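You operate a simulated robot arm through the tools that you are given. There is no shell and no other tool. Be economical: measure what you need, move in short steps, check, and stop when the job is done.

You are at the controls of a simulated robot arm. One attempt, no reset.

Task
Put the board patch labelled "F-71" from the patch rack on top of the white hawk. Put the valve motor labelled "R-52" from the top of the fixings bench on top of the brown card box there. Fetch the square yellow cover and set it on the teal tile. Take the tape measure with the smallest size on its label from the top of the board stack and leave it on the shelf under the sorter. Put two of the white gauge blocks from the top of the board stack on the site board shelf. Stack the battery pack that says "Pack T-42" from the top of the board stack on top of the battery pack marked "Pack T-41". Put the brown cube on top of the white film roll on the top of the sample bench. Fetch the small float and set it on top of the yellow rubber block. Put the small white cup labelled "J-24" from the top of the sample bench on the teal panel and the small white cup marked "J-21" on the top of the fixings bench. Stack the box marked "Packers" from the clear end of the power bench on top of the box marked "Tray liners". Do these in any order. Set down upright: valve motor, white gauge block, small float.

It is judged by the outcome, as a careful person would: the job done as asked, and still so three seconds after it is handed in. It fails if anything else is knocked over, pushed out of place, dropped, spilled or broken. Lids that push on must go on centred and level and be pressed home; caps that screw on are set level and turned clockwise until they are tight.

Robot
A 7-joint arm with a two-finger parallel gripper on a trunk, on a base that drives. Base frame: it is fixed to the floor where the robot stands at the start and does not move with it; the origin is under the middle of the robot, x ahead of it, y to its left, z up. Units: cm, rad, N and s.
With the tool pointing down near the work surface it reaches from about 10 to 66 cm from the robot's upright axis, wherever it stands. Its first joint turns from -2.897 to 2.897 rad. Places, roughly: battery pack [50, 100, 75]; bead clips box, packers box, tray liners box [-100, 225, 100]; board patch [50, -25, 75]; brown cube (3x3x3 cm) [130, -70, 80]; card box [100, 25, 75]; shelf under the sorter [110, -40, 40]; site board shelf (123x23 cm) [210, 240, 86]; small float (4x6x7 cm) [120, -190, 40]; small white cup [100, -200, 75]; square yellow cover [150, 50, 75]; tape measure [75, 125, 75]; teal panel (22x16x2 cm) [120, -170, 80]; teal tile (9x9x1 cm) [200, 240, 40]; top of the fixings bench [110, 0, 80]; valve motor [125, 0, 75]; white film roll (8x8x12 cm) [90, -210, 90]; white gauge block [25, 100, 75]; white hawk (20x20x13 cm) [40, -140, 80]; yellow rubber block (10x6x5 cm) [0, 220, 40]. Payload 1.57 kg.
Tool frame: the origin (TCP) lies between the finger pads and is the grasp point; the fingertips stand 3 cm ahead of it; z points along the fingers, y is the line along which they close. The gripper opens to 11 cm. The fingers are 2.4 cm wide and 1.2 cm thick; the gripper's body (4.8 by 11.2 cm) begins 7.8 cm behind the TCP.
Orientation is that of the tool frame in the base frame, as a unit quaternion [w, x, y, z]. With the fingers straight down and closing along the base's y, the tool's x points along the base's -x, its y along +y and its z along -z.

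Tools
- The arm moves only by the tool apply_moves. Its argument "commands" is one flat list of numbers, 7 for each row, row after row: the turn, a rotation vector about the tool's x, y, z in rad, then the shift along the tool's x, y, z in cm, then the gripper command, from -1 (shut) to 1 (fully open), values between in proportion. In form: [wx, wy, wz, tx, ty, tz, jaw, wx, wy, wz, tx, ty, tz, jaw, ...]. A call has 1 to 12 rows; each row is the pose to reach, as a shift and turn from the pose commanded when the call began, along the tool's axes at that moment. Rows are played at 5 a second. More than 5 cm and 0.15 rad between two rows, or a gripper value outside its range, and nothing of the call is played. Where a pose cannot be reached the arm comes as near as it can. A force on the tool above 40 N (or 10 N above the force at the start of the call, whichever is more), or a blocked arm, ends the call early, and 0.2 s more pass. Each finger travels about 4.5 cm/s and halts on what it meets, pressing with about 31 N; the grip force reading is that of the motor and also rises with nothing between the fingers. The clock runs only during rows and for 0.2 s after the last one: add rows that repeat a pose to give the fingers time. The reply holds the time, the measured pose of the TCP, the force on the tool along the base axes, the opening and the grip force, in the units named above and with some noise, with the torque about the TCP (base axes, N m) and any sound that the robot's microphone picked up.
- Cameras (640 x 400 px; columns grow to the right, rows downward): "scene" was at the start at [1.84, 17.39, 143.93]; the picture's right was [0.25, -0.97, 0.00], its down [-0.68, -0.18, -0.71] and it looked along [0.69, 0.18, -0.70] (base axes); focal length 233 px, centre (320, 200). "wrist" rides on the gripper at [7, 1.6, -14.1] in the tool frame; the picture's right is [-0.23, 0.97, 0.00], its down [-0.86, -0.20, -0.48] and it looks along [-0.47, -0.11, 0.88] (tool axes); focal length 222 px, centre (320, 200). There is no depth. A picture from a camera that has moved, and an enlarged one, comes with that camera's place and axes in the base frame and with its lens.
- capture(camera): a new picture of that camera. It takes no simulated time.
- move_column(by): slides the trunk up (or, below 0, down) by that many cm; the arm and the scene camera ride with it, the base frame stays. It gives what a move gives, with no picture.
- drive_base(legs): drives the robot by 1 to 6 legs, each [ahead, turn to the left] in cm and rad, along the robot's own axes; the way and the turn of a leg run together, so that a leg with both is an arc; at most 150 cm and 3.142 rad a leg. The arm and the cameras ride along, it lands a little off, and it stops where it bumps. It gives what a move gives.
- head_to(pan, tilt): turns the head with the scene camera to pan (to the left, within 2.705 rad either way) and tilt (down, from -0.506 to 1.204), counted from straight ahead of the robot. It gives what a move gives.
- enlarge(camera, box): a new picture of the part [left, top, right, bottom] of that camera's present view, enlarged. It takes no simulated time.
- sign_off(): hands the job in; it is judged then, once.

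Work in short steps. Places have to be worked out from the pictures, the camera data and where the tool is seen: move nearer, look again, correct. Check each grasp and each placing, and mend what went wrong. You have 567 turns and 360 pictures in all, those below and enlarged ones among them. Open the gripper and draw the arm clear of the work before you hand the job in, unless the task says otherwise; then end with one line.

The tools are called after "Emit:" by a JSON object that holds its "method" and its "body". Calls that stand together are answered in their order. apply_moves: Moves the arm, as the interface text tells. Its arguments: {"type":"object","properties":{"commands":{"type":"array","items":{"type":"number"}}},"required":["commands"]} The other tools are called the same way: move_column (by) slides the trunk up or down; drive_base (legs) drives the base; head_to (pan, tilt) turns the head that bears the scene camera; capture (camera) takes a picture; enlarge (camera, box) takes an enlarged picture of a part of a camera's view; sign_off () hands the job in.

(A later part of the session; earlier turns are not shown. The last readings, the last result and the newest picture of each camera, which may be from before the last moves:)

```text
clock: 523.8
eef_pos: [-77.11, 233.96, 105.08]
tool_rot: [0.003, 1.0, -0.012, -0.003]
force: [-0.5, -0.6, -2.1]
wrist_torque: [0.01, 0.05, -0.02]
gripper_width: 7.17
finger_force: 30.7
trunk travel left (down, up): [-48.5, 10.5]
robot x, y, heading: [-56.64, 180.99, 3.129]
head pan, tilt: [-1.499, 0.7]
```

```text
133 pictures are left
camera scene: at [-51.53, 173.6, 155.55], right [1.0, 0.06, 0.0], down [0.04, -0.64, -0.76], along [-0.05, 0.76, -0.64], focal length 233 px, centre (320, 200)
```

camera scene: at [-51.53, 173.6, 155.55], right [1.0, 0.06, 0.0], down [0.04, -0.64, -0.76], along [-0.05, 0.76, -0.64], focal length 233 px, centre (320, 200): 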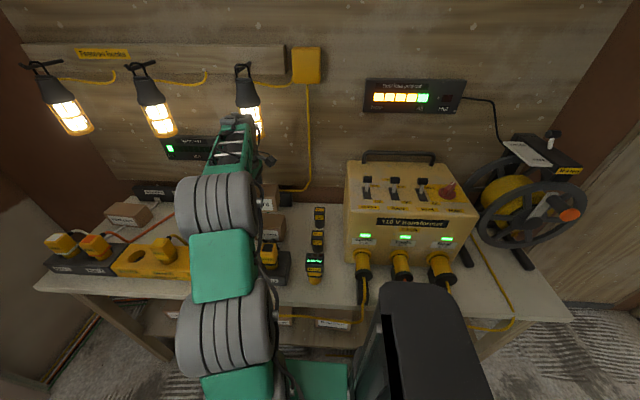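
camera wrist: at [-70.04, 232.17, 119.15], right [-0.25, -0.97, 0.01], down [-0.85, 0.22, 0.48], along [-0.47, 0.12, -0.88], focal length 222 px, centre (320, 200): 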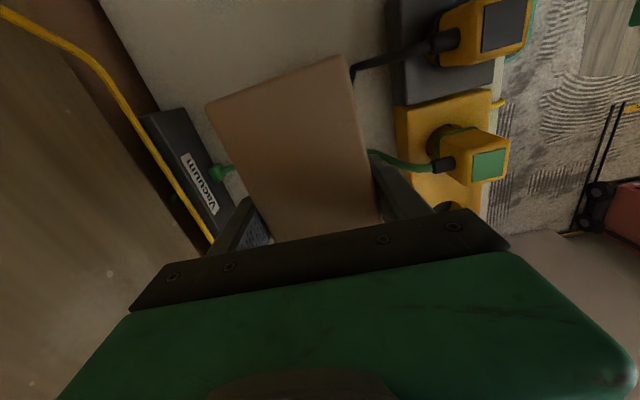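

Emit:
{"method": "enlarge", "body": {"camera": "scene", "box": [220, 160, 330, 270]}}

```text
3.64 times, centred on (275, 215) of scene
camera zoom: at [-51.53, 173.6, 155.55], right [1.0, 0.06, 0.0], down [0.04, -0.64, -0.76], along [-0.05, 0.76, -0.64], focal length 849 px, centre (484, 146)
```

zoom: 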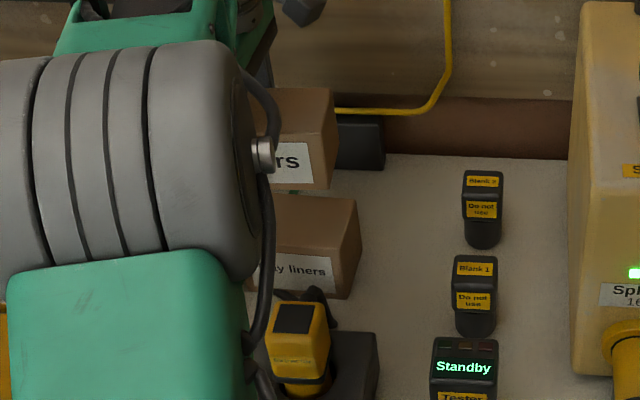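

Aligned within about 2 cm; I shift +2 in x and lower slowly to contact.

Emit:
{"method": "apply_moves", "body": {"commands": [0, 0, 0, 2, 0, 2, -1, 0, 0, 0, 2, 0, 4.5, -1, 0, 0, 0, 2, 0, 6, -1, 0, 0, 0, 2, 0, 6.5, -1, 0, 0, 0, 2, 0, 7, -1]}}

Emit:
{"method": "enlarge", "body": {"camera": "scene", "box": [220, 160, 330, 270]}}

```text
clock: 525.0
eef_pos: [-75.27, 233.84, 98.13]
tool_rot: [0.002, 1.0, -0.013, -0.003]
force: [-0.4, 0.1, -2.3]
wrist_torque: [0.02, 0.01, 0.01]
gripper_width: 7.17
finger_force: 30.8
trunk travel left (down, up): [-48.5, 10.5]
robot x, y, heading: [-56.72, 180.7, 3.136]
head pan, tilt: [-1.499, 0.7]
```

```text
3.64 times, centred on (275, 215) of scene
camera zoom: at [-51.55, 173.6, 155.55], right [1.0, 0.06, 0.0], down [0.04, -0.64, -0.76], along [-0.05, 0.76, -0.64], focal length 849 px, centre (484, 146)
```

zoom: 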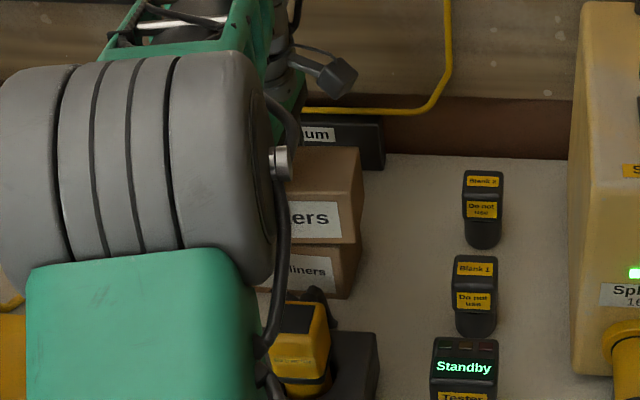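

Emit:
{"method": "apply_moves", "body": {"commands": [0, 0, 0, 0, 0, 0.3, -1, 0, 0, 0, 0, 0, 0.6, -1, 0, 0, 0, 0, 0, 0.9, -1, 0, 0, 0, 0, 0, 1.2, -1]}}

Emit:
{"method": "apply_moves", "body": {"commands": [0, 0, 0, 0, 0, 0.3, -1, 0, 0, 0, 0, 0, 0.6, -1, 0, 0, 0, 0, 0, 0.9, -1]}}

```text
clock: 526.0
eef_pos: [-75.2, 233.95, 97.08]
tool_rot: [0.002, 1.0, -0.012, -0.004]
force: [-0.7, -0.4, 3.4]
wrist_torque: [0.22, -0.18, 0.0]
gripper_width: 7.16
finger_force: 31.3
trunk travel left (down, up): [-48.5, 10.5]
robot x, y, heading: [-56.82, 180.9, 3.133]
head pan, tilt: [-1.499, 0.7]
```

```text
clock: 526.8
eef_pos: [-75.25, 233.8, 96.3]
tool_rot: [-0.001, 1.0, -0.012, -0.004]
force: [-1.0, -0.4, 37.9]
wrist_torque: [-0.15, -0.33, 0.24]
gripper_width: 6.98
finger_force: 30.9
trunk travel left (down, up): [-48.5, 10.5]
robot x, y, heading: [-56.4, 180.52, 3.133]
head pan, tilt: [-1.499, 0.7]
```

Firm contact. I ease up until unloaded, then open and rise.

Emit:
{"method": "apply_moves", "body": {"commands": [0, 0, 0, 0, 0, -0.4, -1, 0, 0, 0, 0, 0, -0.7, -1]}}

Emit:
{"method": "apply_moves", "body": {"commands": [0, 0, 0, 0, 0, 0, -0.2, 0, 0, 0, 0, 0, 0, 0.5, 0, 0, 0, 0, 0, 0, 0.9, 0, 0, 0, 0, 0, 0, 1, 0, 0, 0, 0, 0, -2, 1, 0, 0, 0, 0, 0, -6, 1, 0, 0, 0, 0, 0, -10, 1, 0, 0, 0, 0, 2, -14, 1]}}

Emit:
{"method": "capture", "body": {"camera": "wrist"}}

Emit:
{"method": "enlarge", "body": {"camera": "scene", "box": [220, 160, 330, 270]}}

```text
clock: 527.4
eef_pos: [-75.05, 233.78, 96.49]
tool_rot: [0.004, 1.0, -0.013, -0.003]
force: [-2.0, 4.3, 11.2]
wrist_torque: [0.66, 0.66, -0.17]
gripper_width: 6.99
finger_force: 31.1
trunk travel left (down, up): [-48.5, 10.5]
robot x, y, heading: [-56.46, 180.78, 3.132]
head pan, tilt: [-1.499, 0.7]
```

```text
clock: 529.2
eef_pos: [-75.19, 231.71, 110.69]
tool_rot: [0.004, 1.0, -0.013, -0.003]
force: [-0.5, -0.4, 0.3]
wrist_torque: [0.03, -0.01, -0.01]
gripper_width: 11.02
finger_force: 0.0
trunk travel left (down, up): [-48.5, 10.5]
robot x, y, heading: [-56.91, 180.53, 3.129]
head pan, tilt: [-1.499, 0.7]
```

```text
130 pictures are left
camera wrist: at [-68.12, 230.03, 124.75], right [-0.25, -0.97, 0.01], down [-0.85, 0.22, 0.48], along [-0.47, 0.11, -0.88], focal length 222 px, centre (320, 200)
```

wrist: 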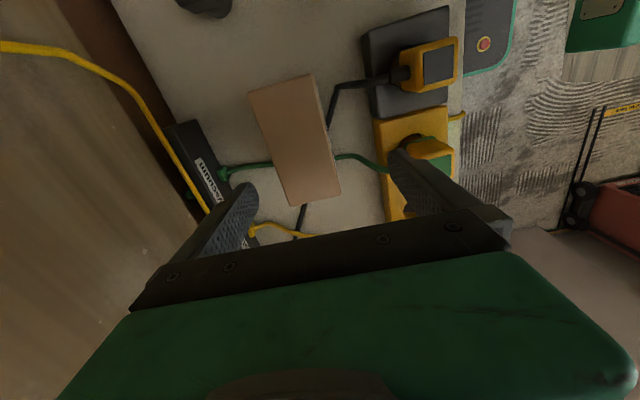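

```text
3.64 times, centred on (275, 215) of scene
camera zoom: at [-51.53, 173.56, 155.54], right [1.0, 0.06, 0.0], down [0.04, -0.64, -0.77], along [-0.05, 0.76, -0.64], focal length 849 px, centre (484, 146)
```

zoom: 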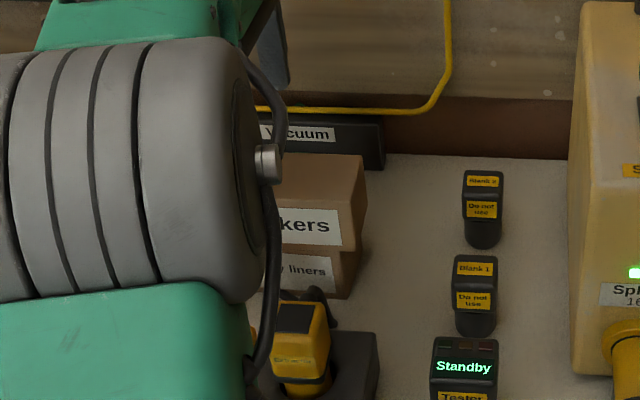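

Packers rests on Tray liners. I withdraw the arm to the front of the robot.

Emit:
{"method": "apply_moves", "body": {"commands": [0, 0, 0, -1, 4.5, -0.5, 0.5, 0, 0, 0, -2, 9, -1, 0.5, 0, 0, 0, -4, 13.5, -1, 0.5, 0, 0, 0, -6, 18, -1, 0.5, 0, 0, 0, -8.5, 22, -1, 0.5, 0, 0, 0, -11, 26, -1, 0.5, 0, 0, 0, -13.5, 30, -1, 0.5, 0, 0, 0, -16, 34, -1, 0.5, 0, 0, 0, -18.5, 38, -1, 0.5, 0, 0, 0, -20.5, 42, -1, 0.5, 0, 0, 0, -22, 46, -1, 0.5]}}

Emit:
{"method": "head_to", "body": {"pan": 1.2, "tilt": 0.6}}

Emit:
{"method": "capture", "body": {"camera": "scene"}}

```text
clock: 531.6
eef_pos: [-98.42, 186.28, 112.03]
tool_rot: [0.003, 1.0, -0.013, -0.003]
force: [-0.3, -0.5, -0.4]
wrist_torque: [-0.02, 0.0, 0.02]
gripper_width: 8.28
finger_force: 0.0
trunk travel left (down, up): [-48.5, 10.5]
robot x, y, heading: [-56.47, 180.99, 3.131]
head pan, tilt: [-1.499, 0.7]
```

```text
clock: 534.0
eef_pos: [-98.45, 186.3, 112.04]
tool_rot: [0.003, 1.0, -0.012, -0.003]
force: [0.8, 0.1, 0.7]
wrist_torque: [-0.02, -0.05, 0.02]
gripper_width: 8.25
finger_force: 0.2
trunk travel left (down, up): [-48.5, 10.5]
robot x, y, heading: [-56.97, 180.45, 3.133]
head pan, tilt: [1.201, 0.6]
```

```text
128 pictures are left
camera scene: at [-54.31, 156.88, 156.41], right [-0.93, 0.37, 0.0], down [0.21, 0.52, -0.83], along [-0.31, -0.77, -0.56], focal length 233 px, centre (320, 200)
```

scene: 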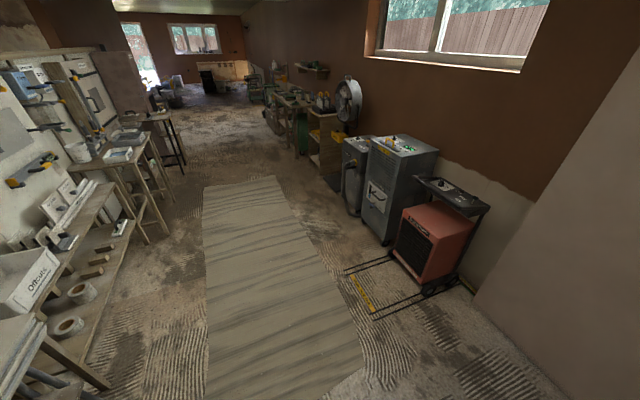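

I manoeuvre to the north side of the stack, facing +x with the stack on my right.

Emit:
{"method": "drive_base", "body": {"legs": [[0, -0.5], [-40, 0], [0, -2.68], [68, 0]]}}

Emit:
{"method": "head_to", "body": {"pan": -1.5, "tilt": 0.8}}

Emit:
{"method": "capture", "body": {"camera": "scene"}}

```text
clock: 547.6
eef_pos: [87.3, 149.26, 111.95]
tool_rot: [0.003, 0.041, 0.999, 0.002]
force: [0.1, 0.2, -0.5]
wrist_torque: [0.0, -0.05, 0.0]
gripper_width: 8.24
finger_force: 0.1
trunk travel left (down, up): [-48.5, 10.5]
robot x, y, heading: [45.85, 156.91, -0.062]
head pan, tilt: [1.201, 0.6]
```

```text
clock: 550.0
eef_pos: [87.18, 149.14, 112.08]
tool_rot: [0.002, 0.041, 0.999, 0.003]
force: [0.8, 0.5, 0.3]
wrist_torque: [0.01, -0.02, 0.02]
gripper_width: 8.22
finger_force: 0.1
trunk travel left (down, up): [-48.5, 10.5]
robot x, y, heading: [46.01, 156.95, -0.06]
head pan, tilt: [-1.499, 0.799]
```

```text
127 pictures are left
camera scene: at [41.07, 164.6, 154.73], right [-1.0, -0.01, 0.0], down [-0.01, 0.72, -0.7], along [0.01, -0.7, -0.72], focal length 233 px, centre (320, 200)
```

scene: 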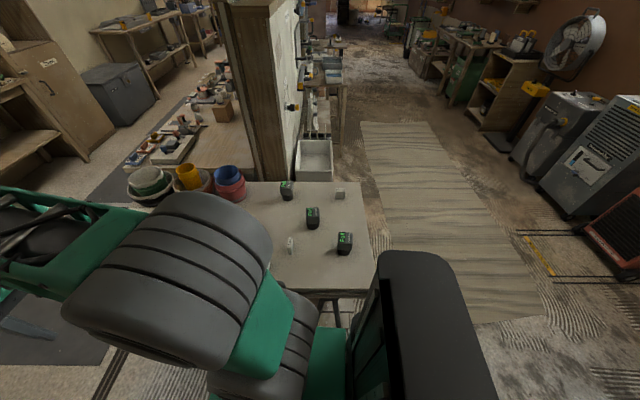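

I swing the arm to the right, above T-42.

Emit:
{"method": "apply_moves", "body": {"commands": [0, 0, 0.1, 2.8, -3.4, 0, 0.8, 0, 0, 0.2, 5.5, -6.8, 0, 0.8, 0, 0, 0.3, 8.3, -10.2, 0, 0.8, 0, 0, 0.4, 11.1, -13.7, 0, 0.8, 0, 0, 0.5, 13.9, -17.1, 0, 0.8, 0, 0, 0.6, 16.6, -20.5, 0, 0.8, 0, 0, 0.7, 19.4, -23.9, 0, 0.8]}}

Emit:
{"method": "apply_moves", "body": {"commands": [0, 0, 0.1, -0.1, -4.4, 0, 0.8, 0, 0, 0.2, -0.2, -8.9, 0, 0.8, 0, 0, 0.3, -0.2, -13.3, 0, 0.8, 0, 0, 0.4, -0.3, -17.7, 0, 0.8, 0, 0, 0.5, -0.4, -22.1, 0, 0.8, 0, 0, 0.6, -0.5, -26.6, 0, 0.8, 0, 0, 0.71, -0.5, -31, 0, 0.8]}}

Emit:
{"method": "capture", "body": {"camera": "wrist"}}

Emit:
{"method": "enlarge", "body": {"camera": "scene", "box": [220, 160, 400, 280]}}

```text
clock: 551.6
eef_pos: [66.05, 126.97, 111.71]
tool_rot: [0.001, 0.379, 0.925, 0.004]
force: [-0.7, 0.1, -0.3]
wrist_torque: [0.02, -0.01, -0.02]
gripper_width: 9.92
finger_force: 0.1
trunk travel left (down, up): [-48.5, 10.5]
robot x, y, heading: [46.34, 157.0, -0.064]
head pan, tilt: [-1.499, 0.799]
```

```text
clock: 553.2
eef_pos: [44.52, 104.69, 111.64]
tool_rot: [0.0, 0.678, 0.735, 0.004]
force: [-0.4, 1.3, -0.4]
wrist_torque: [-0.01, 0.02, 0.01]
gripper_width: 9.9
finger_force: 0.0
trunk travel left (down, up): [-48.5, 10.5]
robot x, y, heading: [46.15, 157.12, -0.069]
head pan, tilt: [-1.499, 0.799]
```

```text
126 pictures are left
camera wrist: at [45.48, 111.62, 125.69], right [0.99, -0.15, 0.01], down [-0.13, -0.87, 0.47], along [-0.07, -0.47, -0.88], focal length 222 px, centre (320, 200)
```

wrist: 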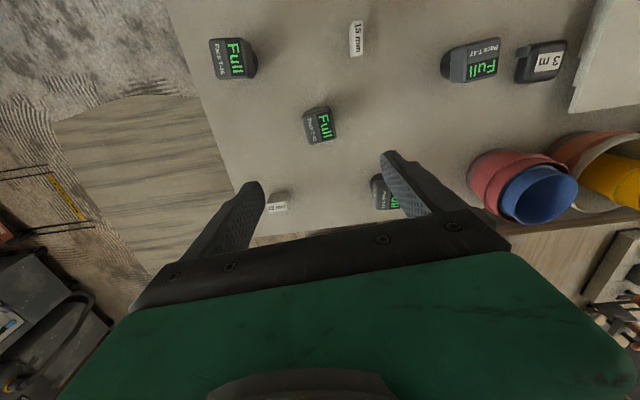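

```text
3.33 times, centred on (310, 220) of scene
camera zoom: at [41.03, 164.53, 154.73], right [-1.0, -0.01, 0.0], down [0.0, 0.72, -0.7], along [0.0, -0.7, -0.72], focal length 778 px, centre (353, 133)
```

zoom: 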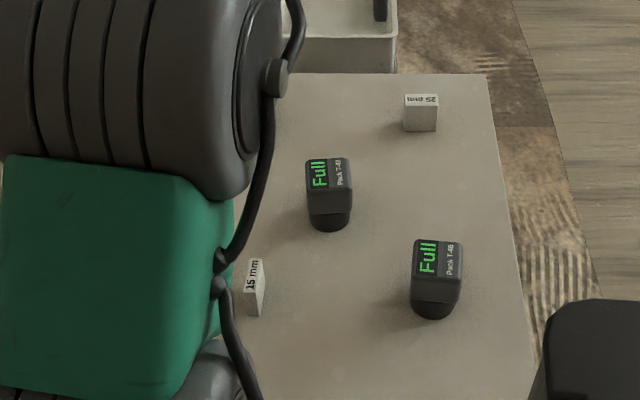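

T-42's top centre ≈[44.5,105.2,87]. I descend with the jaws at ~8 cm.

Emit:
{"method": "apply_moves", "body": {"commands": [0, 0, 0, 0.1, 0, 4.5, 0.5, 0, 0, 0, 0.2, 0, 9, 0.5, 0, 0, 0, 0.3, 0, 13.5, 0.5, 0, 0, 0, 0.4, 0, 18, 0.5, 0, 0, 0, 0.5, 0, 21, 0.5]}}

Emit:
{"method": "capture", "body": {"camera": "wrist"}}

```text
clock: 554.4
eef_pos: [44.66, 105.03, 90.4]
tool_rot: [0.0, 0.677, 0.736, 0.004]
force: [0.0, 0.1, 0.4]
wrist_torque: [0.0, -0.01, 0.04]
gripper_width: 8.26
finger_force: 0.0
trunk travel left (down, up): [-48.5, 10.5]
robot x, y, heading: [46.12, 157.15, -0.065]
head pan, tilt: [-1.499, 0.799]
```

```text
124 pictures are left
camera wrist: at [45.66, 111.96, 104.54], right [0.99, -0.15, 0.01], down [-0.13, -0.87, 0.47], along [-0.07, -0.47, -0.88], focal length 222 px, centre (320, 200)
```

wrist: 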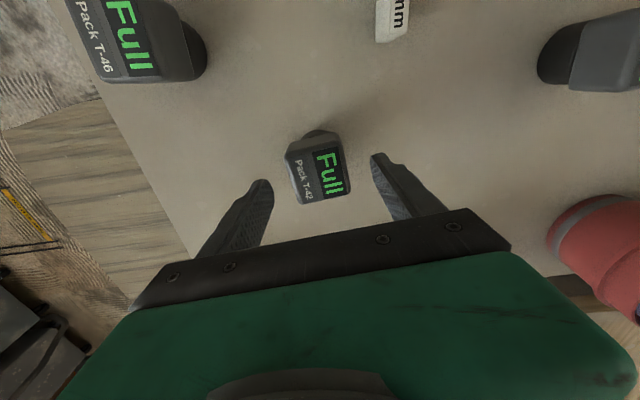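

Emit:
{"method": "apply_moves", "body": {"commands": [0, 0, 0, 0, 0, 2.5, 0.5, 0, 0, 0, 0, 0, 5, 0.5, 0, 0, 0, 0, 0, 5, -0.2, 0, 0, 0, 0, 0, 5, -1, 0, 0, 0, 0, 0, 5, -1, 0, 0, 0, 0, 0, 5, -1]}}

Emit:
{"method": "apply_moves", "body": {"commands": [0, 0, 0, 0, 0, -2, -1, 0, 0, 0, 0, 0, -6, -1, 0, 0, 0, 0, 0, -10, -1, 0, 0, 0, 0, 0, -14, -1, 0, 0, 0, 0, 0, -17, -1]}}

Emit:
{"method": "capture", "body": {"camera": "wrist"}}

```text
clock: 555.8
eef_pos: [44.79, 105.24, 85.57]
tool_rot: [0.0, 0.678, 0.735, 0.004]
force: [-1.3, -1.1, -0.1]
wrist_torque: [-0.05, 0.23, -0.03]
gripper_width: 5.38
finger_force: 30.6
trunk travel left (down, up): [-48.5, 10.5]
robot x, y, heading: [46.18, 156.97, -0.066]
head pan, tilt: [-1.499, 0.799]
```

```text
clock: 557.0
eef_pos: [44.61, 105.18, 102.4]
tool_rot: [0.0, 0.678, 0.735, 0.005]
force: [-1.0, -0.4, -2.9]
wrist_torque: [0.02, -0.02, -0.02]
gripper_width: 5.38
finger_force: 30.9
trunk travel left (down, up): [-48.5, 10.5]
robot x, y, heading: [46.01, 156.95, -0.065]
head pan, tilt: [-1.499, 0.799]
```

```text
123 pictures are left
camera wrist: at [45.59, 112.12, 116.56], right [0.99, -0.15, 0.01], down [-0.13, -0.87, 0.47], along [-0.07, -0.47, -0.88], focal length 222 px, centre (320, 200)
```

wrist: 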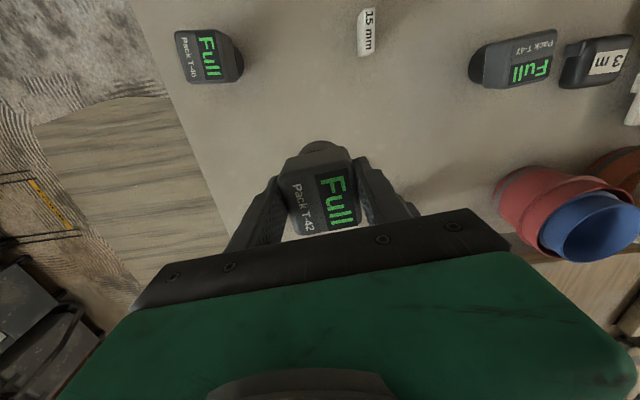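

Held. To bring T-41 within easy vertical reach I shift the robot slightly east and south.

Emit:
{"method": "drive_base", "body": {"legs": [[0, -0.12], [13, 0], [0, 0.15]]}}

Emit:
{"method": "capture", "body": {"camera": "wrist"}}

Emit:
{"method": "capture", "body": {"camera": "scene"}}

```text
clock: 559.5
eef_pos: [58.17, 102.86, 102.36]
tool_rot: [0.001, 0.67, 0.743, 0.004]
force: [-0.3, 0.3, -2.5]
wrist_torque: [-0.01, -0.02, 0.0]
gripper_width: 5.39
finger_force: 31.3
trunk travel left (down, up): [-48.5, 10.5]
robot x, y, heading: [58.48, 154.61, -0.043]
head pan, tilt: [-1.499, 0.799]
```

```text
122 pictures are left
camera wrist: at [59.07, 109.71, 116.53], right [0.99, -0.13, 0.0], down [-0.11, -0.87, 0.47], along [-0.06, -0.47, -0.88], focal length 222 px, centre (320, 200)
```

wrist: 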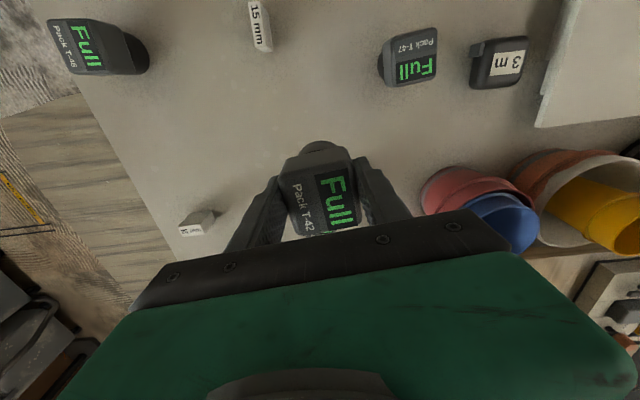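

```text
121 pictures are left
camera scene: at [53.44, 162.06, 154.73], right [-1.0, -0.03, 0.0], down [-0.02, 0.72, -0.7], along [0.02, -0.7, -0.72], focal length 233 px, centre (320, 200)
```

scene: 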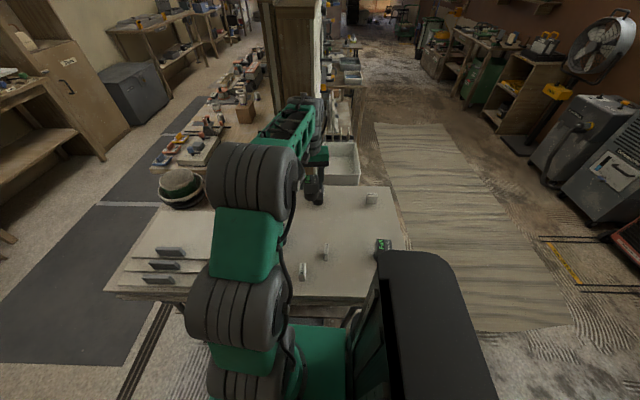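

Emit:
{"method": "apply_moves", "body": {"commands": [0, 0, 0, -4.3, -1, -0.5, -1, 0, 0, 0, -8.7, -2, -1, -1, 0, 0, 0, -13, -3, -1, -1, 0, 0, 0, -13, -3, -1, -1]}}

Emit:
{"method": "enlarge", "body": {"camera": "scene", "box": [240, 120, 400, 230]}}

Emit:
{"method": "capture", "body": {"camera": "wrist"}}

```text
clock: 560.5
eef_pos: [56.67, 89.87, 103.39]
tool_rot: [0.001, 0.67, 0.742, 0.004]
force: [0.8, 0.3, -2.6]
wrist_torque: [-0.04, 0.03, 0.01]
gripper_width: 5.38
finger_force: 30.8
trunk travel left (down, up): [-48.5, 10.5]
robot x, y, heading: [58.29, 154.52, -0.041]
head pan, tilt: [-1.499, 0.799]
```

```text
3.64 times, centred on (320, 175) of scene
camera zoom: at [53.42, 162.27, 154.72], right [-1.0, -0.03, 0.0], down [-0.02, 0.72, -0.7], along [0.02, -0.7, -0.72], focal length 849 px, centre (320, 291)
```

zoom: 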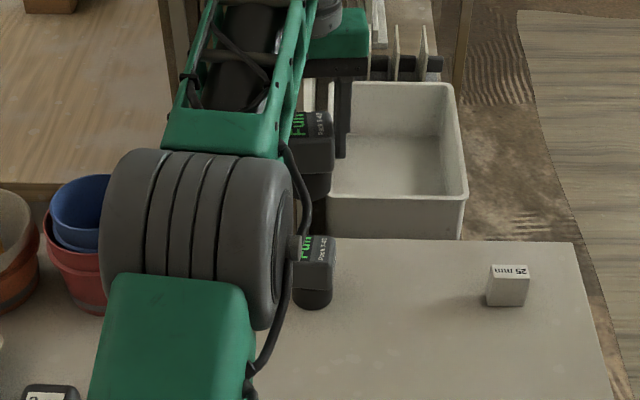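

```text
119 pictures are left
camera wrist: at [57.6, 96.79, 117.57], right [0.99, -0.13, 0.01], down [-0.11, -0.87, 0.47], along [-0.06, -0.47, -0.88], focal length 222 px, centre (320, 200)
```

wrist: 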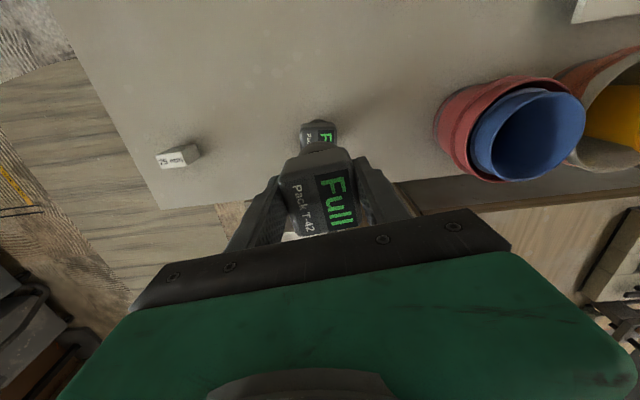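

Aligned (T-41 centre ≈[56.9,89.3]). Lowering.

Emit:
{"method": "apply_moves", "body": {"commands": [0, 0, 0, -0.5, 0.35, 3, -1, 0, 0, 0, -0.5, 0.35, 6, -1, 0, 0, 0, -0.5, 0.35, 7.5, -1, 0, 0, 0, -0.5, 0.35, 8, -1]}}

Emit:
{"method": "capture", "body": {"camera": "wrist"}}

Emit:
{"method": "enlarge", "body": {"camera": "scene", "box": [240, 120, 400, 230]}}

```text
clock: 561.5
eef_pos: [57.05, 89.11, 95.24]
tool_rot: [0.001, 0.671, 0.742, 0.004]
force: [0.0, 0.3, -3.6]
wrist_torque: [0.03, -0.03, 0.0]
gripper_width: 5.37
finger_force: 31.2
trunk travel left (down, up): [-48.5, 10.5]
robot x, y, heading: [58.58, 154.88, -0.049]
head pan, tilt: [-1.499, 0.799]
```

```text
118 pictures are left
camera wrist: at [57.94, 96.02, 109.49], right [0.99, -0.13, 0.01], down [-0.11, -0.87, 0.47], along [-0.06, -0.47, -0.88], focal length 222 px, centre (320, 200)
```

wrist: 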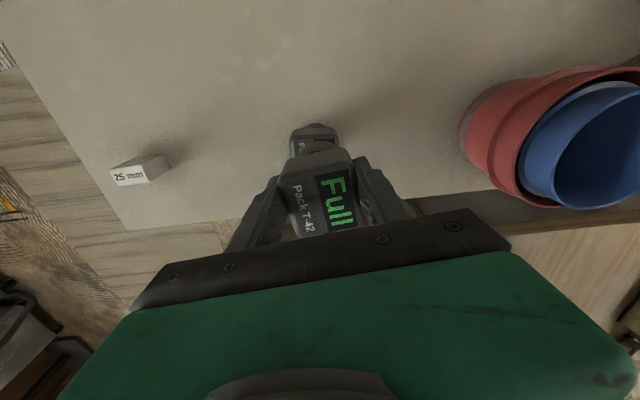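

```text
3.64 times, centred on (320, 175) of scene
camera zoom: at [53.41, 162.05, 154.73], right [-1.0, -0.03, 0.0], down [-0.02, 0.72, -0.7], along [0.02, -0.7, -0.72], focal length 849 px, centre (320, 291)
```

zoom: 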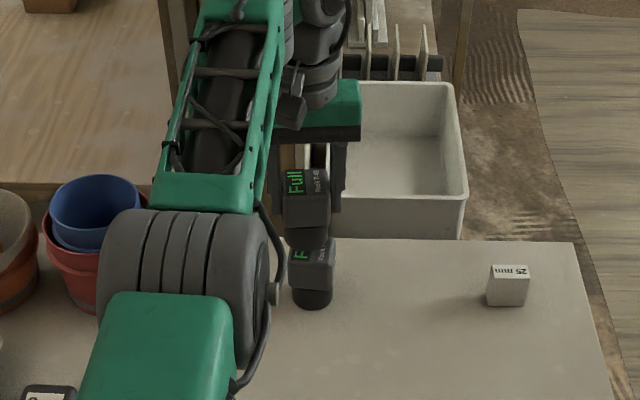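

Emit:
{"method": "apply_moves", "body": {"commands": [0, 0, 0, 0.4, 0, 0.2, -1, 0, 0, 0, 0.4, 0, 0.5, -1, 0, 0, 0, 0.4, 0, 0.8, -1]}}

Emit:
{"method": "apply_moves", "body": {"commands": [0, 0, 0, 0, 0, 0.2, -1, 0, 0, 0, 0, 0, 0.4, -1]}}

```text
clock: 562.3
eef_pos: [57.02, 89.53, 94.5]
tool_rot: [0.001, 0.67, 0.742, 0.005]
force: [-0.8, -0.1, -3.1]
wrist_torque: [0.04, -0.01, 0.0]
gripper_width: 5.37
finger_force: 30.6
trunk travel left (down, up): [-48.5, 10.5]
robot x, y, heading: [58.72, 154.82, -0.04]
head pan, tilt: [-1.499, 0.799]
```

```text
clock: 562.9
eef_pos: [56.94, 89.44, 94.05]
tool_rot: [0.001, 0.671, 0.742, 0.004]
force: [-0.1, -0.5, -2.9]
wrist_torque: [0.02, 0.03, 0.02]
gripper_width: 5.36
finger_force: 30.4
trunk travel left (down, up): [-48.5, 10.5]
robot x, y, heading: [58.85, 154.75, -0.036]
head pan, tilt: [-1.499, 0.799]
```

Emit:
{"method": "apply_moves", "body": {"commands": [0, 0, 0, 0, 0, 0.2, -1, 0, 0, 0, 0, 0, 0.4, -1]}}

Emit:
{"method": "enlarge", "body": {"camera": "scene", "box": [280, 150, 360, 220]}}

```text
clock: 563.5
eef_pos: [56.93, 89.43, 93.8]
tool_rot: [0.001, 0.67, 0.743, 0.004]
force: [0.3, 0.8, -2.8]
wrist_torque: [0.06, -0.02, 0.03]
gripper_width: 5.42
finger_force: 31.2
trunk travel left (down, up): [-48.5, 10.5]
robot x, y, heading: [58.81, 154.73, -0.044]
head pan, tilt: [-1.499, 0.799]
```

```text
5.71 times, centred on (320, 185) of scene
camera zoom: at [53.42, 162.07, 154.73], right [-1.0, -0.03, 0.0], down [-0.02, 0.72, -0.7], along [0.02, -0.7, -0.72], focal length 1334 px, centre (320, 286)
```

zoom: 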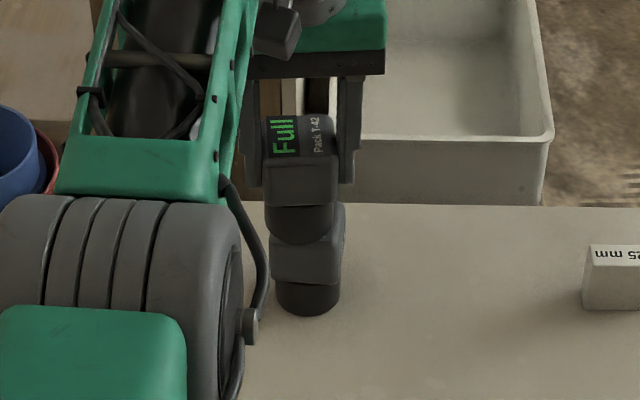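

Emit:
{"method": "apply_moves", "body": {"commands": [0, 0, 0, 0.2, 0, 0.2, -1, 0, 0, 0, -0.2, 0, 0.4, -1, 0, 0, 0, -0.2, 0, 0.6, -1]}}

Emit:
{"method": "apply_moves", "body": {"commands": [0, 0, 0, 0, 0, 0.2, -1, 0, 0, 0, 0, 0, 0.4, -1]}}

```text
clock: 564.3
eef_pos: [56.89, 89.26, 93.54]
tool_rot: [0.004, 0.67, 0.743, 0.0]
force: [0.8, 2.6, 27.0]
wrist_torque: [-0.1, 0.25, -0.03]
gripper_width: 5.35
finger_force: 30.7
trunk travel left (down, up): [-48.5, 10.5]
robot x, y, heading: [58.42, 154.21, -0.046]
head pan, tilt: [-1.499, 0.799]
```

```text
clock: 564.9
eef_pos: [56.98, 89.49, 92.85]
tool_rot: [0.001, 0.67, 0.742, 0.002]
force: [-0.3, -2.1, 27.7]
wrist_torque: [-0.21, 0.44, -0.02]
gripper_width: 5.35
finger_force: 30.9
trunk travel left (down, up): [-48.5, 10.5]
robot x, y, heading: [58.99, 154.44, -0.036]
head pan, tilt: [-1.499, 0.799]
```

Contact at about 93.5. I unload upwards and check.

Emit:
{"method": "apply_moves", "body": {"commands": [0, 0, 0, 0, 0, -0.5, -1]}}

Emit:
{"method": "enlarge", "body": {"camera": "scene", "box": [280, 150, 360, 220]}}

Emit:
{"method": "enlarge", "body": {"camera": "wrist", "box": [220, 90, 420, 240]}}

```text
clock: 565.3
eef_pos: [56.9, 89.46, 93.06]
tool_rot: [-0.001, 0.671, 0.742, 0.006]
force: [0.7, -5.0, 9.2]
wrist_torque: [-0.62, 0.22, 0.07]
gripper_width: 5.39
finger_force: 31.0
trunk travel left (down, up): [-48.5, 10.5]
robot x, y, heading: [58.27, 154.41, -0.047]
head pan, tilt: [-1.499, 0.799]
```

```text
5.71 times, centred on (320, 185) of scene
camera zoom: at [53.42, 162.14, 154.69], right [-1.0, -0.03, 0.0], down [-0.02, 0.72, -0.7], along [0.02, -0.7, -0.72], focal length 1334 px, centre (320, 286)
```

zoom: 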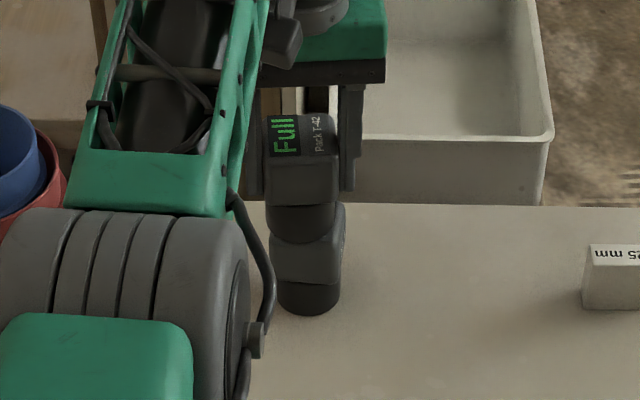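

```text
2.67 times, centred on (320, 165) of wrist
camera zoom: at [57.78, 96.36, 107.13], right [0.99, -0.13, 0.0], down [-0.11, -0.88, 0.47], along [-0.06, -0.47, -0.88], focal length 592 px, centre (320, 293)
```

zoom: 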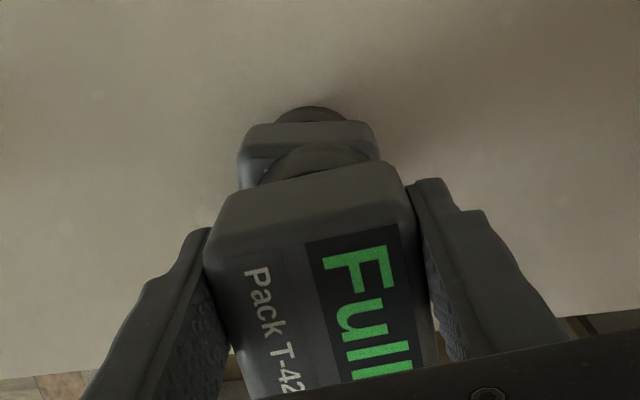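

Centred on T-41. Unload the rest and release.

Emit:
{"method": "apply_moves", "body": {"commands": [0, 0, 0, 0, 0, -0.2, -1]}}

Emit:
{"method": "apply_moves", "body": {"commands": [0, 0, 0, 0, 0, 0, -0.4, 0, 0, 0, 0, 0, 0, 0, 0, 0, 0, 0, 0, 0, 0.4, 0, 0, 0, 0, 0, 0, 0.5]}}

Emit:
{"method": "apply_moves", "body": {"commands": [0, 0, 0, 0, 0, -2, 0.5, 0, 0, 0, 0, 0, -5, 0.5, 0, 0, 0, 0, 0, -9, 0.5, 0, 0, 0, 2, 0, -13, 0.5, 0, 0, 0, 6, 0, -16, 0.5]}}

Emit:
{"method": "enlarge", "body": {"camera": "scene", "box": [260, 140, 380, 230]}}

Emit:
{"method": "capture", "body": {"camera": "wrist"}}

```text
clock: 565.7
eef_pos: [56.94, 89.48, 92.96]
tool_rot: [-0.001, 0.67, 0.742, 0.007]
force: [-0.2, 0.3, -3.8]
wrist_torque: [0.02, 0.02, -0.02]
gripper_width: 5.4
finger_force: 31.4
trunk travel left (down, up): [-48.5, 10.5]
robot x, y, heading: [58.9, 154.45, -0.043]
head pan, tilt: [-1.499, 0.799]
```

```text
clock: 566.7
eef_pos: [56.88, 89.42, 93.45]
tool_rot: [0.001, 0.67, 0.742, 0.004]
force: [0.1, 0.1, 0.5]
wrist_torque: [-0.01, 0.02, 0.02]
gripper_width: 8.28
finger_force: 0.1
trunk travel left (down, up): [-48.5, 10.5]
robot x, y, heading: [58.62, 154.59, -0.047]
head pan, tilt: [-1.499, 0.799]
```

```text
clock: 567.9
eef_pos: [56.4, 95.31, 109.36]
tool_rot: [0.001, 0.67, 0.742, 0.005]
force: [-0.5, 0.4, -0.6]
wrist_torque: [0.0, -0.03, -0.01]
gripper_width: 8.25
finger_force: 0.0
trunk travel left (down, up): [-48.5, 10.5]
robot x, y, heading: [58.97, 154.59, -0.046]
head pan, tilt: [-1.499, 0.799]
```

```text
4.44 times, centred on (320, 185) of scene
camera zoom: at [53.42, 162.16, 154.71], right [-1.0, -0.03, 0.0], down [-0.02, 0.72, -0.7], along [0.02, -0.7, -0.72], focal length 1038 px, centre (320, 267)
```

zoom: 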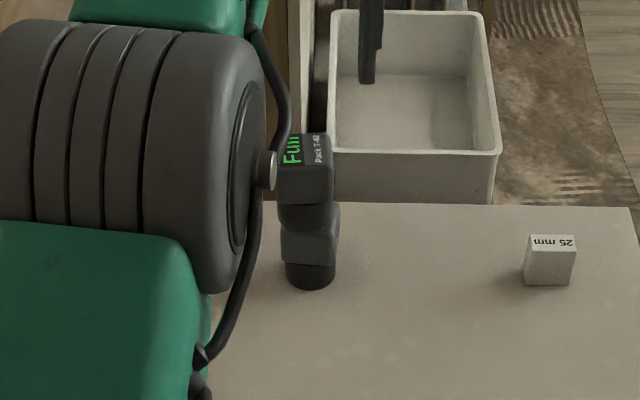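

```text
112 pictures are left
camera wrist: at [57.28, 102.14, 123.52], right [0.99, -0.13, 0.01], down [-0.11, -0.87, 0.47], along [-0.06, -0.47, -0.88], focal length 222 px, centre (320, 200)
```

wrist: 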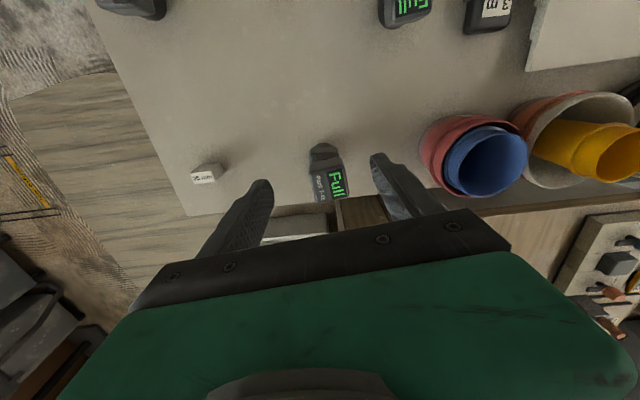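

T-42 stands on T-41. Next a gauge block: the 15 mm one at ≈[52.4,116.5]. I move above it.

Emit:
{"method": "apply_moves", "body": {"commands": [0, 0, 0, 4.3, -0.4, 0, 0, 0, 0, 0, 8.6, -0.7, 0, 0, 0, 0, 0, 12.9, -1.1, 2, 0, 0, 0, 0, 17.2, -1.4, 5, 0, 0, 0, 0, 21.5, -1.8, 8, 0, 0, 0, 0, 21.5, -1.8, 12, 0]}}

Emit:
{"method": "capture", "body": {"camera": "wrist"}}

```text
refused: row 4 steps farther than a row can; nothing moved
```

```text
111 pictures are left
camera wrist: at [57.28, 102.14, 123.52], right [0.99, -0.13, 0.01], down [-0.11, -0.87, 0.47], along [-0.06, -0.47, -0.88], focal length 222 px, centre (320, 200)
```

wrist: 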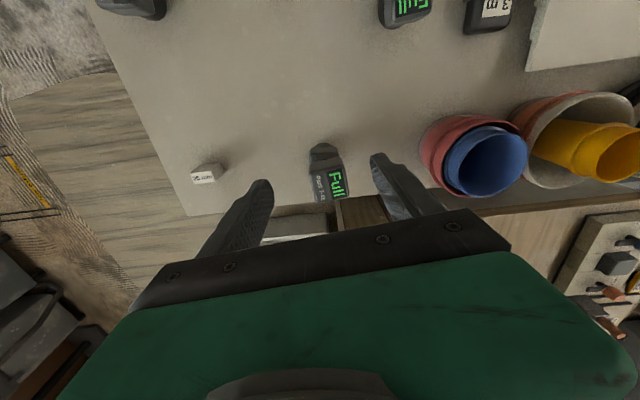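

Emit:
{"method": "apply_moves", "body": {"commands": [0, 0, 0, 4.3, -0.4, 0, 0, 0, 0, 0, 8.6, -0.7, 0, 0, 0, 0, 0, 12.9, -1.1, 2, 0, 0, 0, 0, 17, -1.4, 4.3, 0, 0, 0, 0, 20, -1.7, 7.8, 0, 0, 0, 0, 21.5, -1.8, 12, 0]}}

Emit:
{"method": "capture", "body": {"camera": "wrist"}}

```text
clock: 569.3
eef_pos: [52.14, 114.14, 101.31]
tool_rot: [-0.001, 0.67, 0.742, 0.006]
force: [0.1, -1.0, -0.6]
wrist_torque: [-0.01, -0.03, 0.02]
gripper_width: 5.49
finger_force: 0.0
out of reach, approached as far as the arm can: row 5, 6
trunk travel left (down, up): [-48.5, 10.5]
robot x, y, heading: [58.81, 154.15, -0.045]
head pan, tilt: [-1.499, 0.799]
```

```text
110 pictures are left
camera wrist: at [52.94, 121.02, 115.56], right [0.99, -0.13, 0.0], down [-0.11, -0.88, 0.47], along [-0.06, -0.47, -0.88], focal length 222 px, centre (320, 200)
```

wrist: 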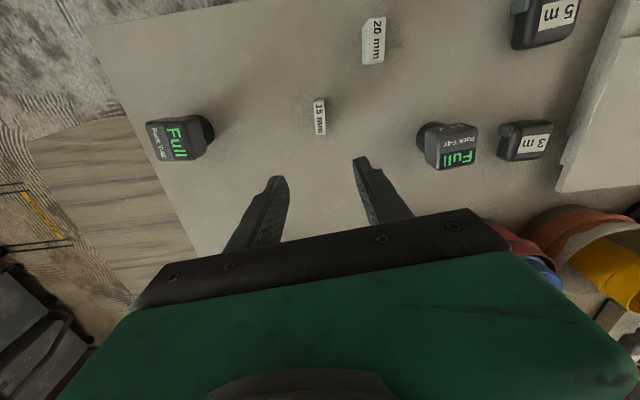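

Too close for the arm; I raise and move the robot back a bit (north-west).

Emit:
{"method": "apply_moves", "body": {"commands": [0, 0, 0, -2, 1, -4, 0, 0, 0, 0, -4, 1.5, -8, 0, 0, 0, 0, -6, 1.8, -12, 0]}}

Emit:
{"method": "drive_base", "body": {"legs": [[0, -0.3], [-24, 0], [0, 0.3]]}}

Emit:
{"method": "capture", "body": {"camera": "wrist"}}

```text
clock: 570.1
eef_pos: [54.27, 108.22, 113.08]
tool_rot: [0.0, 0.67, 0.742, 0.006]
force: [0.7, 0.2, 0.4]
wrist_torque: [-0.02, -0.01, 0.01]
gripper_width: 5.49
finger_force: 0.0
trunk travel left (down, up): [-48.5, 10.5]
robot x, y, heading: [58.41, 154.98, -0.046]
head pan, tilt: [-1.499, 0.799]
```

```text
clock: 571.4
eef_pos: [43.89, 110.32, 113.22]
tool_rot: [0.0, 0.75, 0.661, 0.004]
force: [-0.3, 0.1, 0.9]
wrist_torque: [0.01, -0.02, -0.01]
gripper_width: 5.49
finger_force: 0.0
trunk travel left (down, up): [-48.5, 10.5]
robot x, y, heading: [58.88, 154.83, -0.269]
head pan, tilt: [-1.499, 0.799]
stopped in leg 1: the robot was blocked; the commanded pose is now the measured one
```

```text
109 pictures are left
camera wrist: at [46.34, 117.01, 127.38], right [0.94, -0.35, 0.01], down [-0.31, -0.83, 0.47], along [-0.16, -0.44, -0.88], focal length 222 px, centre (320, 200)
```

wrist: 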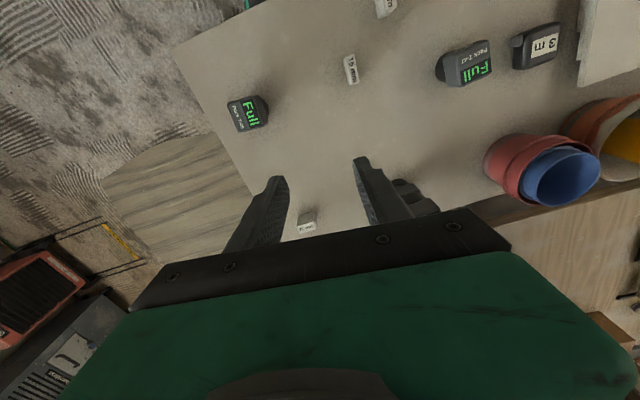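

The base touched a trestle leg while turning; I go forward first, then move north and back.

Emit:
{"method": "drive_base", "body": {"legs": [[0, 0.27], [20, 0], [0, 0.25], [26, 0], [0, -0.25], [-38, 0]]}}

Emit:
{"method": "capture", "body": {"camera": "wrist"}}

Emit:
{"method": "capture", "body": {"camera": "scene"}}

```text
clock: 579.1
eef_pos: [61.71, 114.5, 113.19]
tool_rot: [0.0, 0.657, 0.753, 0.004]
force: [-0.6, -0.1, 0.2]
wrist_torque: [-0.05, -0.02, -0.03]
gripper_width: 5.49
finger_force: 0.1
trunk travel left (down, up): [-48.5, 10.5]
robot x, y, heading: [64.66, 160.75, -0.011]
head pan, tilt: [-1.499, 0.799]
```

```text
108 pictures are left
camera wrist: at [62.24, 121.45, 127.38], right [1.0, -0.09, 0.01], down [-0.08, -0.88, 0.47], along [-0.04, -0.47, -0.88], focal length 222 px, centre (320, 200)
```

wrist: 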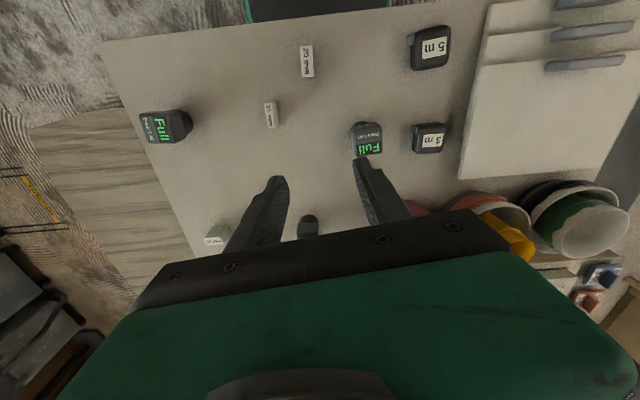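

```text
107 pictures are left
camera scene: at [58.93, 168.31, 154.73], right [-1.0, -0.06, 0.0], down [-0.05, 0.72, -0.7], along [0.04, -0.7, -0.72], focal length 233 px, centre (320, 200)
```

scene: 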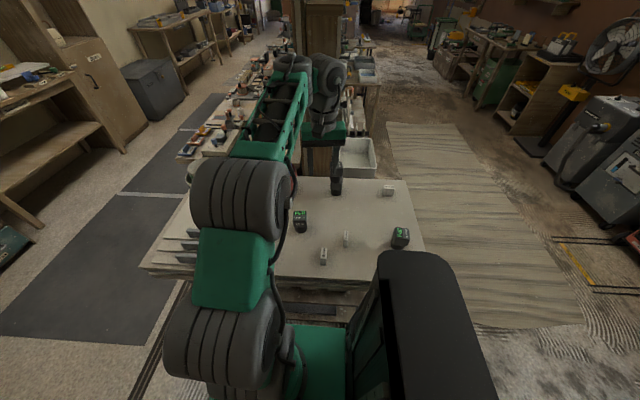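

Everything is in place. I descend towards the 15 mm block.

Emit:
{"method": "apply_moves", "body": {"commands": [0, 0, 0, 0.7, -1.8, 3.5, 0, 0, 0, 0, 1.3, -3.6, 7, 0, 0, 0, 0, 2, -5.4, 10.5, 0, 0, 0, 0, 2.7, -7.2, 14.2, 0, 0, 0, 0, 3.35, -8.9, 18, 0]}}

Emit:
{"method": "capture", "body": {"camera": "wrist"}}

```text
clock: 580.3
eef_pos: [51.89, 115.61, 97.71]
tool_rot: [-0.011, 0.657, 0.754, 0.009]
force: [-0.7, -0.4, 0.1]
wrist_torque: [0.02, 0.02, -0.01]
gripper_width: 5.52
finger_force: 0.0
out of reach, approached as far as the arm can: row 5
trunk travel left (down, up): [-48.5, 10.5]
robot x, y, heading: [64.19, 161.0, -0.003]
head pan, tilt: [-1.499, 0.799]
```

```text
106 pictures are left
camera wrist: at [52.74, 122.28, 111.97], right [1.0, -0.09, -0.01], down [-0.08, -0.89, 0.45], along [-0.05, -0.45, -0.89], focal length 222 px, centre (320, 200)
```

wrist: 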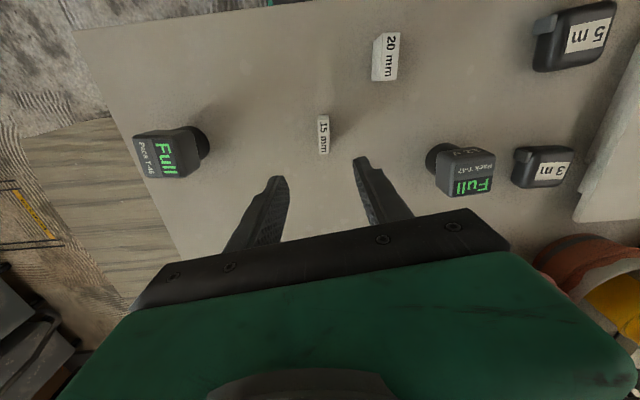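

The arm dislikes going this low at this trunk height; I lower the trunk instead.

Emit:
{"method": "move_column", "body": {"by": -9}}

Emit:
{"method": "capture", "body": {"camera": "wrist"}}

```text
clock: 581.5
eef_pos: [51.99, 115.7, 88.75]
tool_rot: [-0.012, 0.657, 0.754, 0.009]
force: [0.8, -0.7, 0.4]
wrist_torque: [0.0, 0.01, 0.0]
gripper_width: 5.5
finger_force: 0.1
trunk travel left (down, up): [-39.5, 19.5]
robot x, y, heading: [64.23, 160.65, -0.009]
head pan, tilt: [-1.499, 0.799]
```

```text
105 pictures are left
camera wrist: at [52.79, 122.34, 103.03], right [1.0, -0.09, -0.01], down [-0.08, -0.89, 0.45], along [-0.05, -0.45, -0.89], focal length 222 px, centre (320, 200)
```

wrist: 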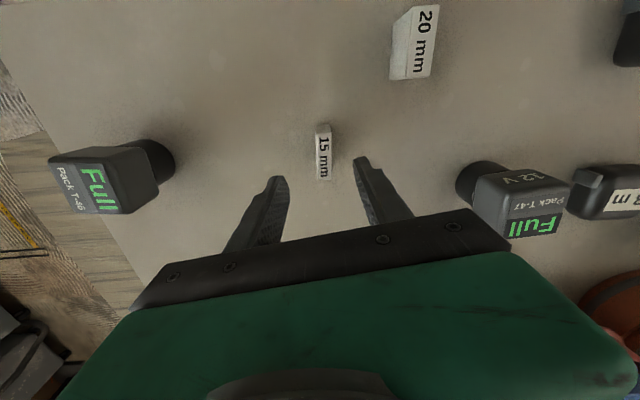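

Emit:
{"method": "apply_moves", "body": {"commands": [0, 0, 0, 0.3, 0, 0, -0.2, 0, 0, 0, 0.3, 0, 0, -0.2]}}

Emit:
{"method": "move_column", "body": {"by": -4}}

Emit:
{"method": "capture", "body": {"camera": "wrist"}}

```text
clock: 582.1
eef_pos: [51.99, 115.98, 88.83]
tool_rot: [-0.012, 0.657, 0.753, 0.009]
force: [-0.9, 0.5, 0.6]
wrist_torque: [0.02, 0.0, 0.04]
gripper_width: 4.39
finger_force: 0.0
trunk travel left (down, up): [-39.5, 19.5]
robot x, y, heading: [64.59, 160.93, -0.013]
head pan, tilt: [-1.499, 0.799]
```

```text
clock: 583.0
eef_pos: [52.02, 115.91, 84.67]
tool_rot: [-0.012, 0.657, 0.754, 0.009]
force: [0.7, 0.5, -0.7]
wrist_torque: [0.0, 0.02, -0.03]
gripper_width: 4.41
finger_force: 0.1
trunk travel left (down, up): [-35.5, 23.5]
robot x, y, heading: [64.22, 161.04, -0.007]
head pan, tilt: [-1.499, 0.799]
```

```text
104 pictures are left
camera wrist: at [52.74, 122.61, 99.05], right [1.0, -0.09, -0.01], down [-0.08, -0.89, 0.45], along [-0.05, -0.45, -0.89], focal length 222 px, centre (320, 200)
```

wrist: 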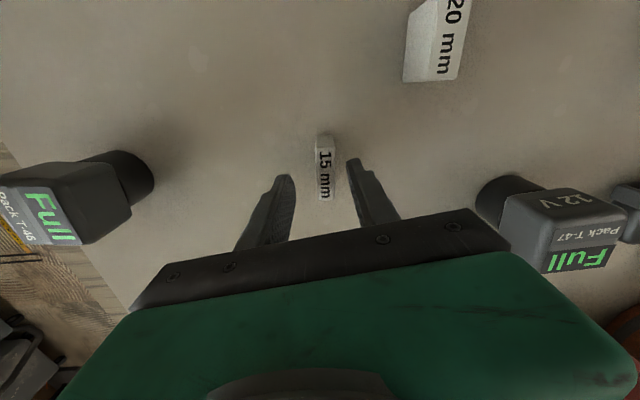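

Emit:
{"method": "move_column", "body": {"by": -2.4}}

Emit:
{"method": "apply_moves", "body": {"commands": [0, 0, 0, 0, 0, 0, -0.6, 0, 0, 0, 0, 0, 0, -1, 0, 0, 0, 0, 0, 0, -1, 0, 0, 0, 0, 0, 0, -1]}}

Emit:
{"method": "move_column", "body": {"by": 20}}

Emit:
{"method": "capture", "body": {"camera": "wrist"}}

```text
clock: 583.6
eef_pos: [51.88, 115.99, 82.34]
tool_rot: [-0.011, 0.658, 0.753, 0.01]
force: [0.8, -0.5, 0.3]
wrist_torque: [0.02, -0.01, 0.0]
gripper_width: 4.41
finger_force: 0.1
trunk travel left (down, up): [-33.1, 25.9]
robot x, y, heading: [64.38, 160.9, -0.011]
head pan, tilt: [-1.499, 0.799]
```

```text
clock: 584.6
eef_pos: [51.94, 116.0, 82.35]
tool_rot: [-0.011, 0.657, 0.753, 0.009]
force: [0.0, -0.7, 0.0]
wrist_torque: [0.0, -0.02, -0.03]
gripper_width: 1.42
finger_force: 30.1
trunk travel left (down, up): [-33.1, 25.9]
robot x, y, heading: [64.76, 161.08, -0.002]
head pan, tilt: [-1.499, 0.799]
```

```text
clock: 586.8
eef_pos: [51.88, 116.0, 102.36]
tool_rot: [-0.012, 0.657, 0.754, 0.009]
force: [0.4, 0.3, -0.9]
wrist_torque: [-0.03, -0.02, -0.02]
gripper_width: 1.36
finger_force: 30.2
trunk travel left (down, up): [-53.1, 5.9]
robot x, y, heading: [64.55, 161.06, -0.007]
head pan, tilt: [-1.499, 0.799]
```

```text
103 pictures are left
camera wrist: at [52.74, 122.61, 116.63], right [1.0, -0.09, -0.01], down [-0.08, -0.89, 0.45], along [-0.05, -0.45, -0.89], focal length 222 px, centre (320, 200)
```

wrist: 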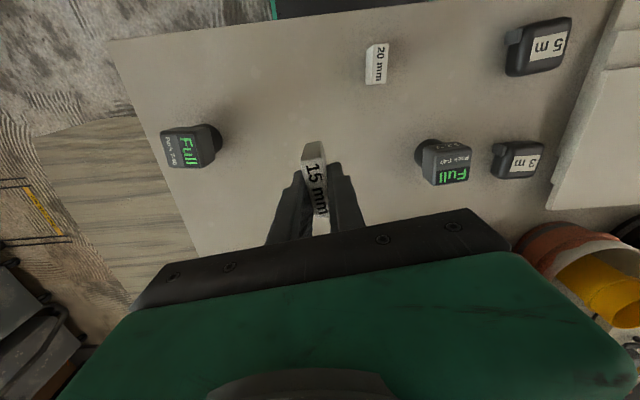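

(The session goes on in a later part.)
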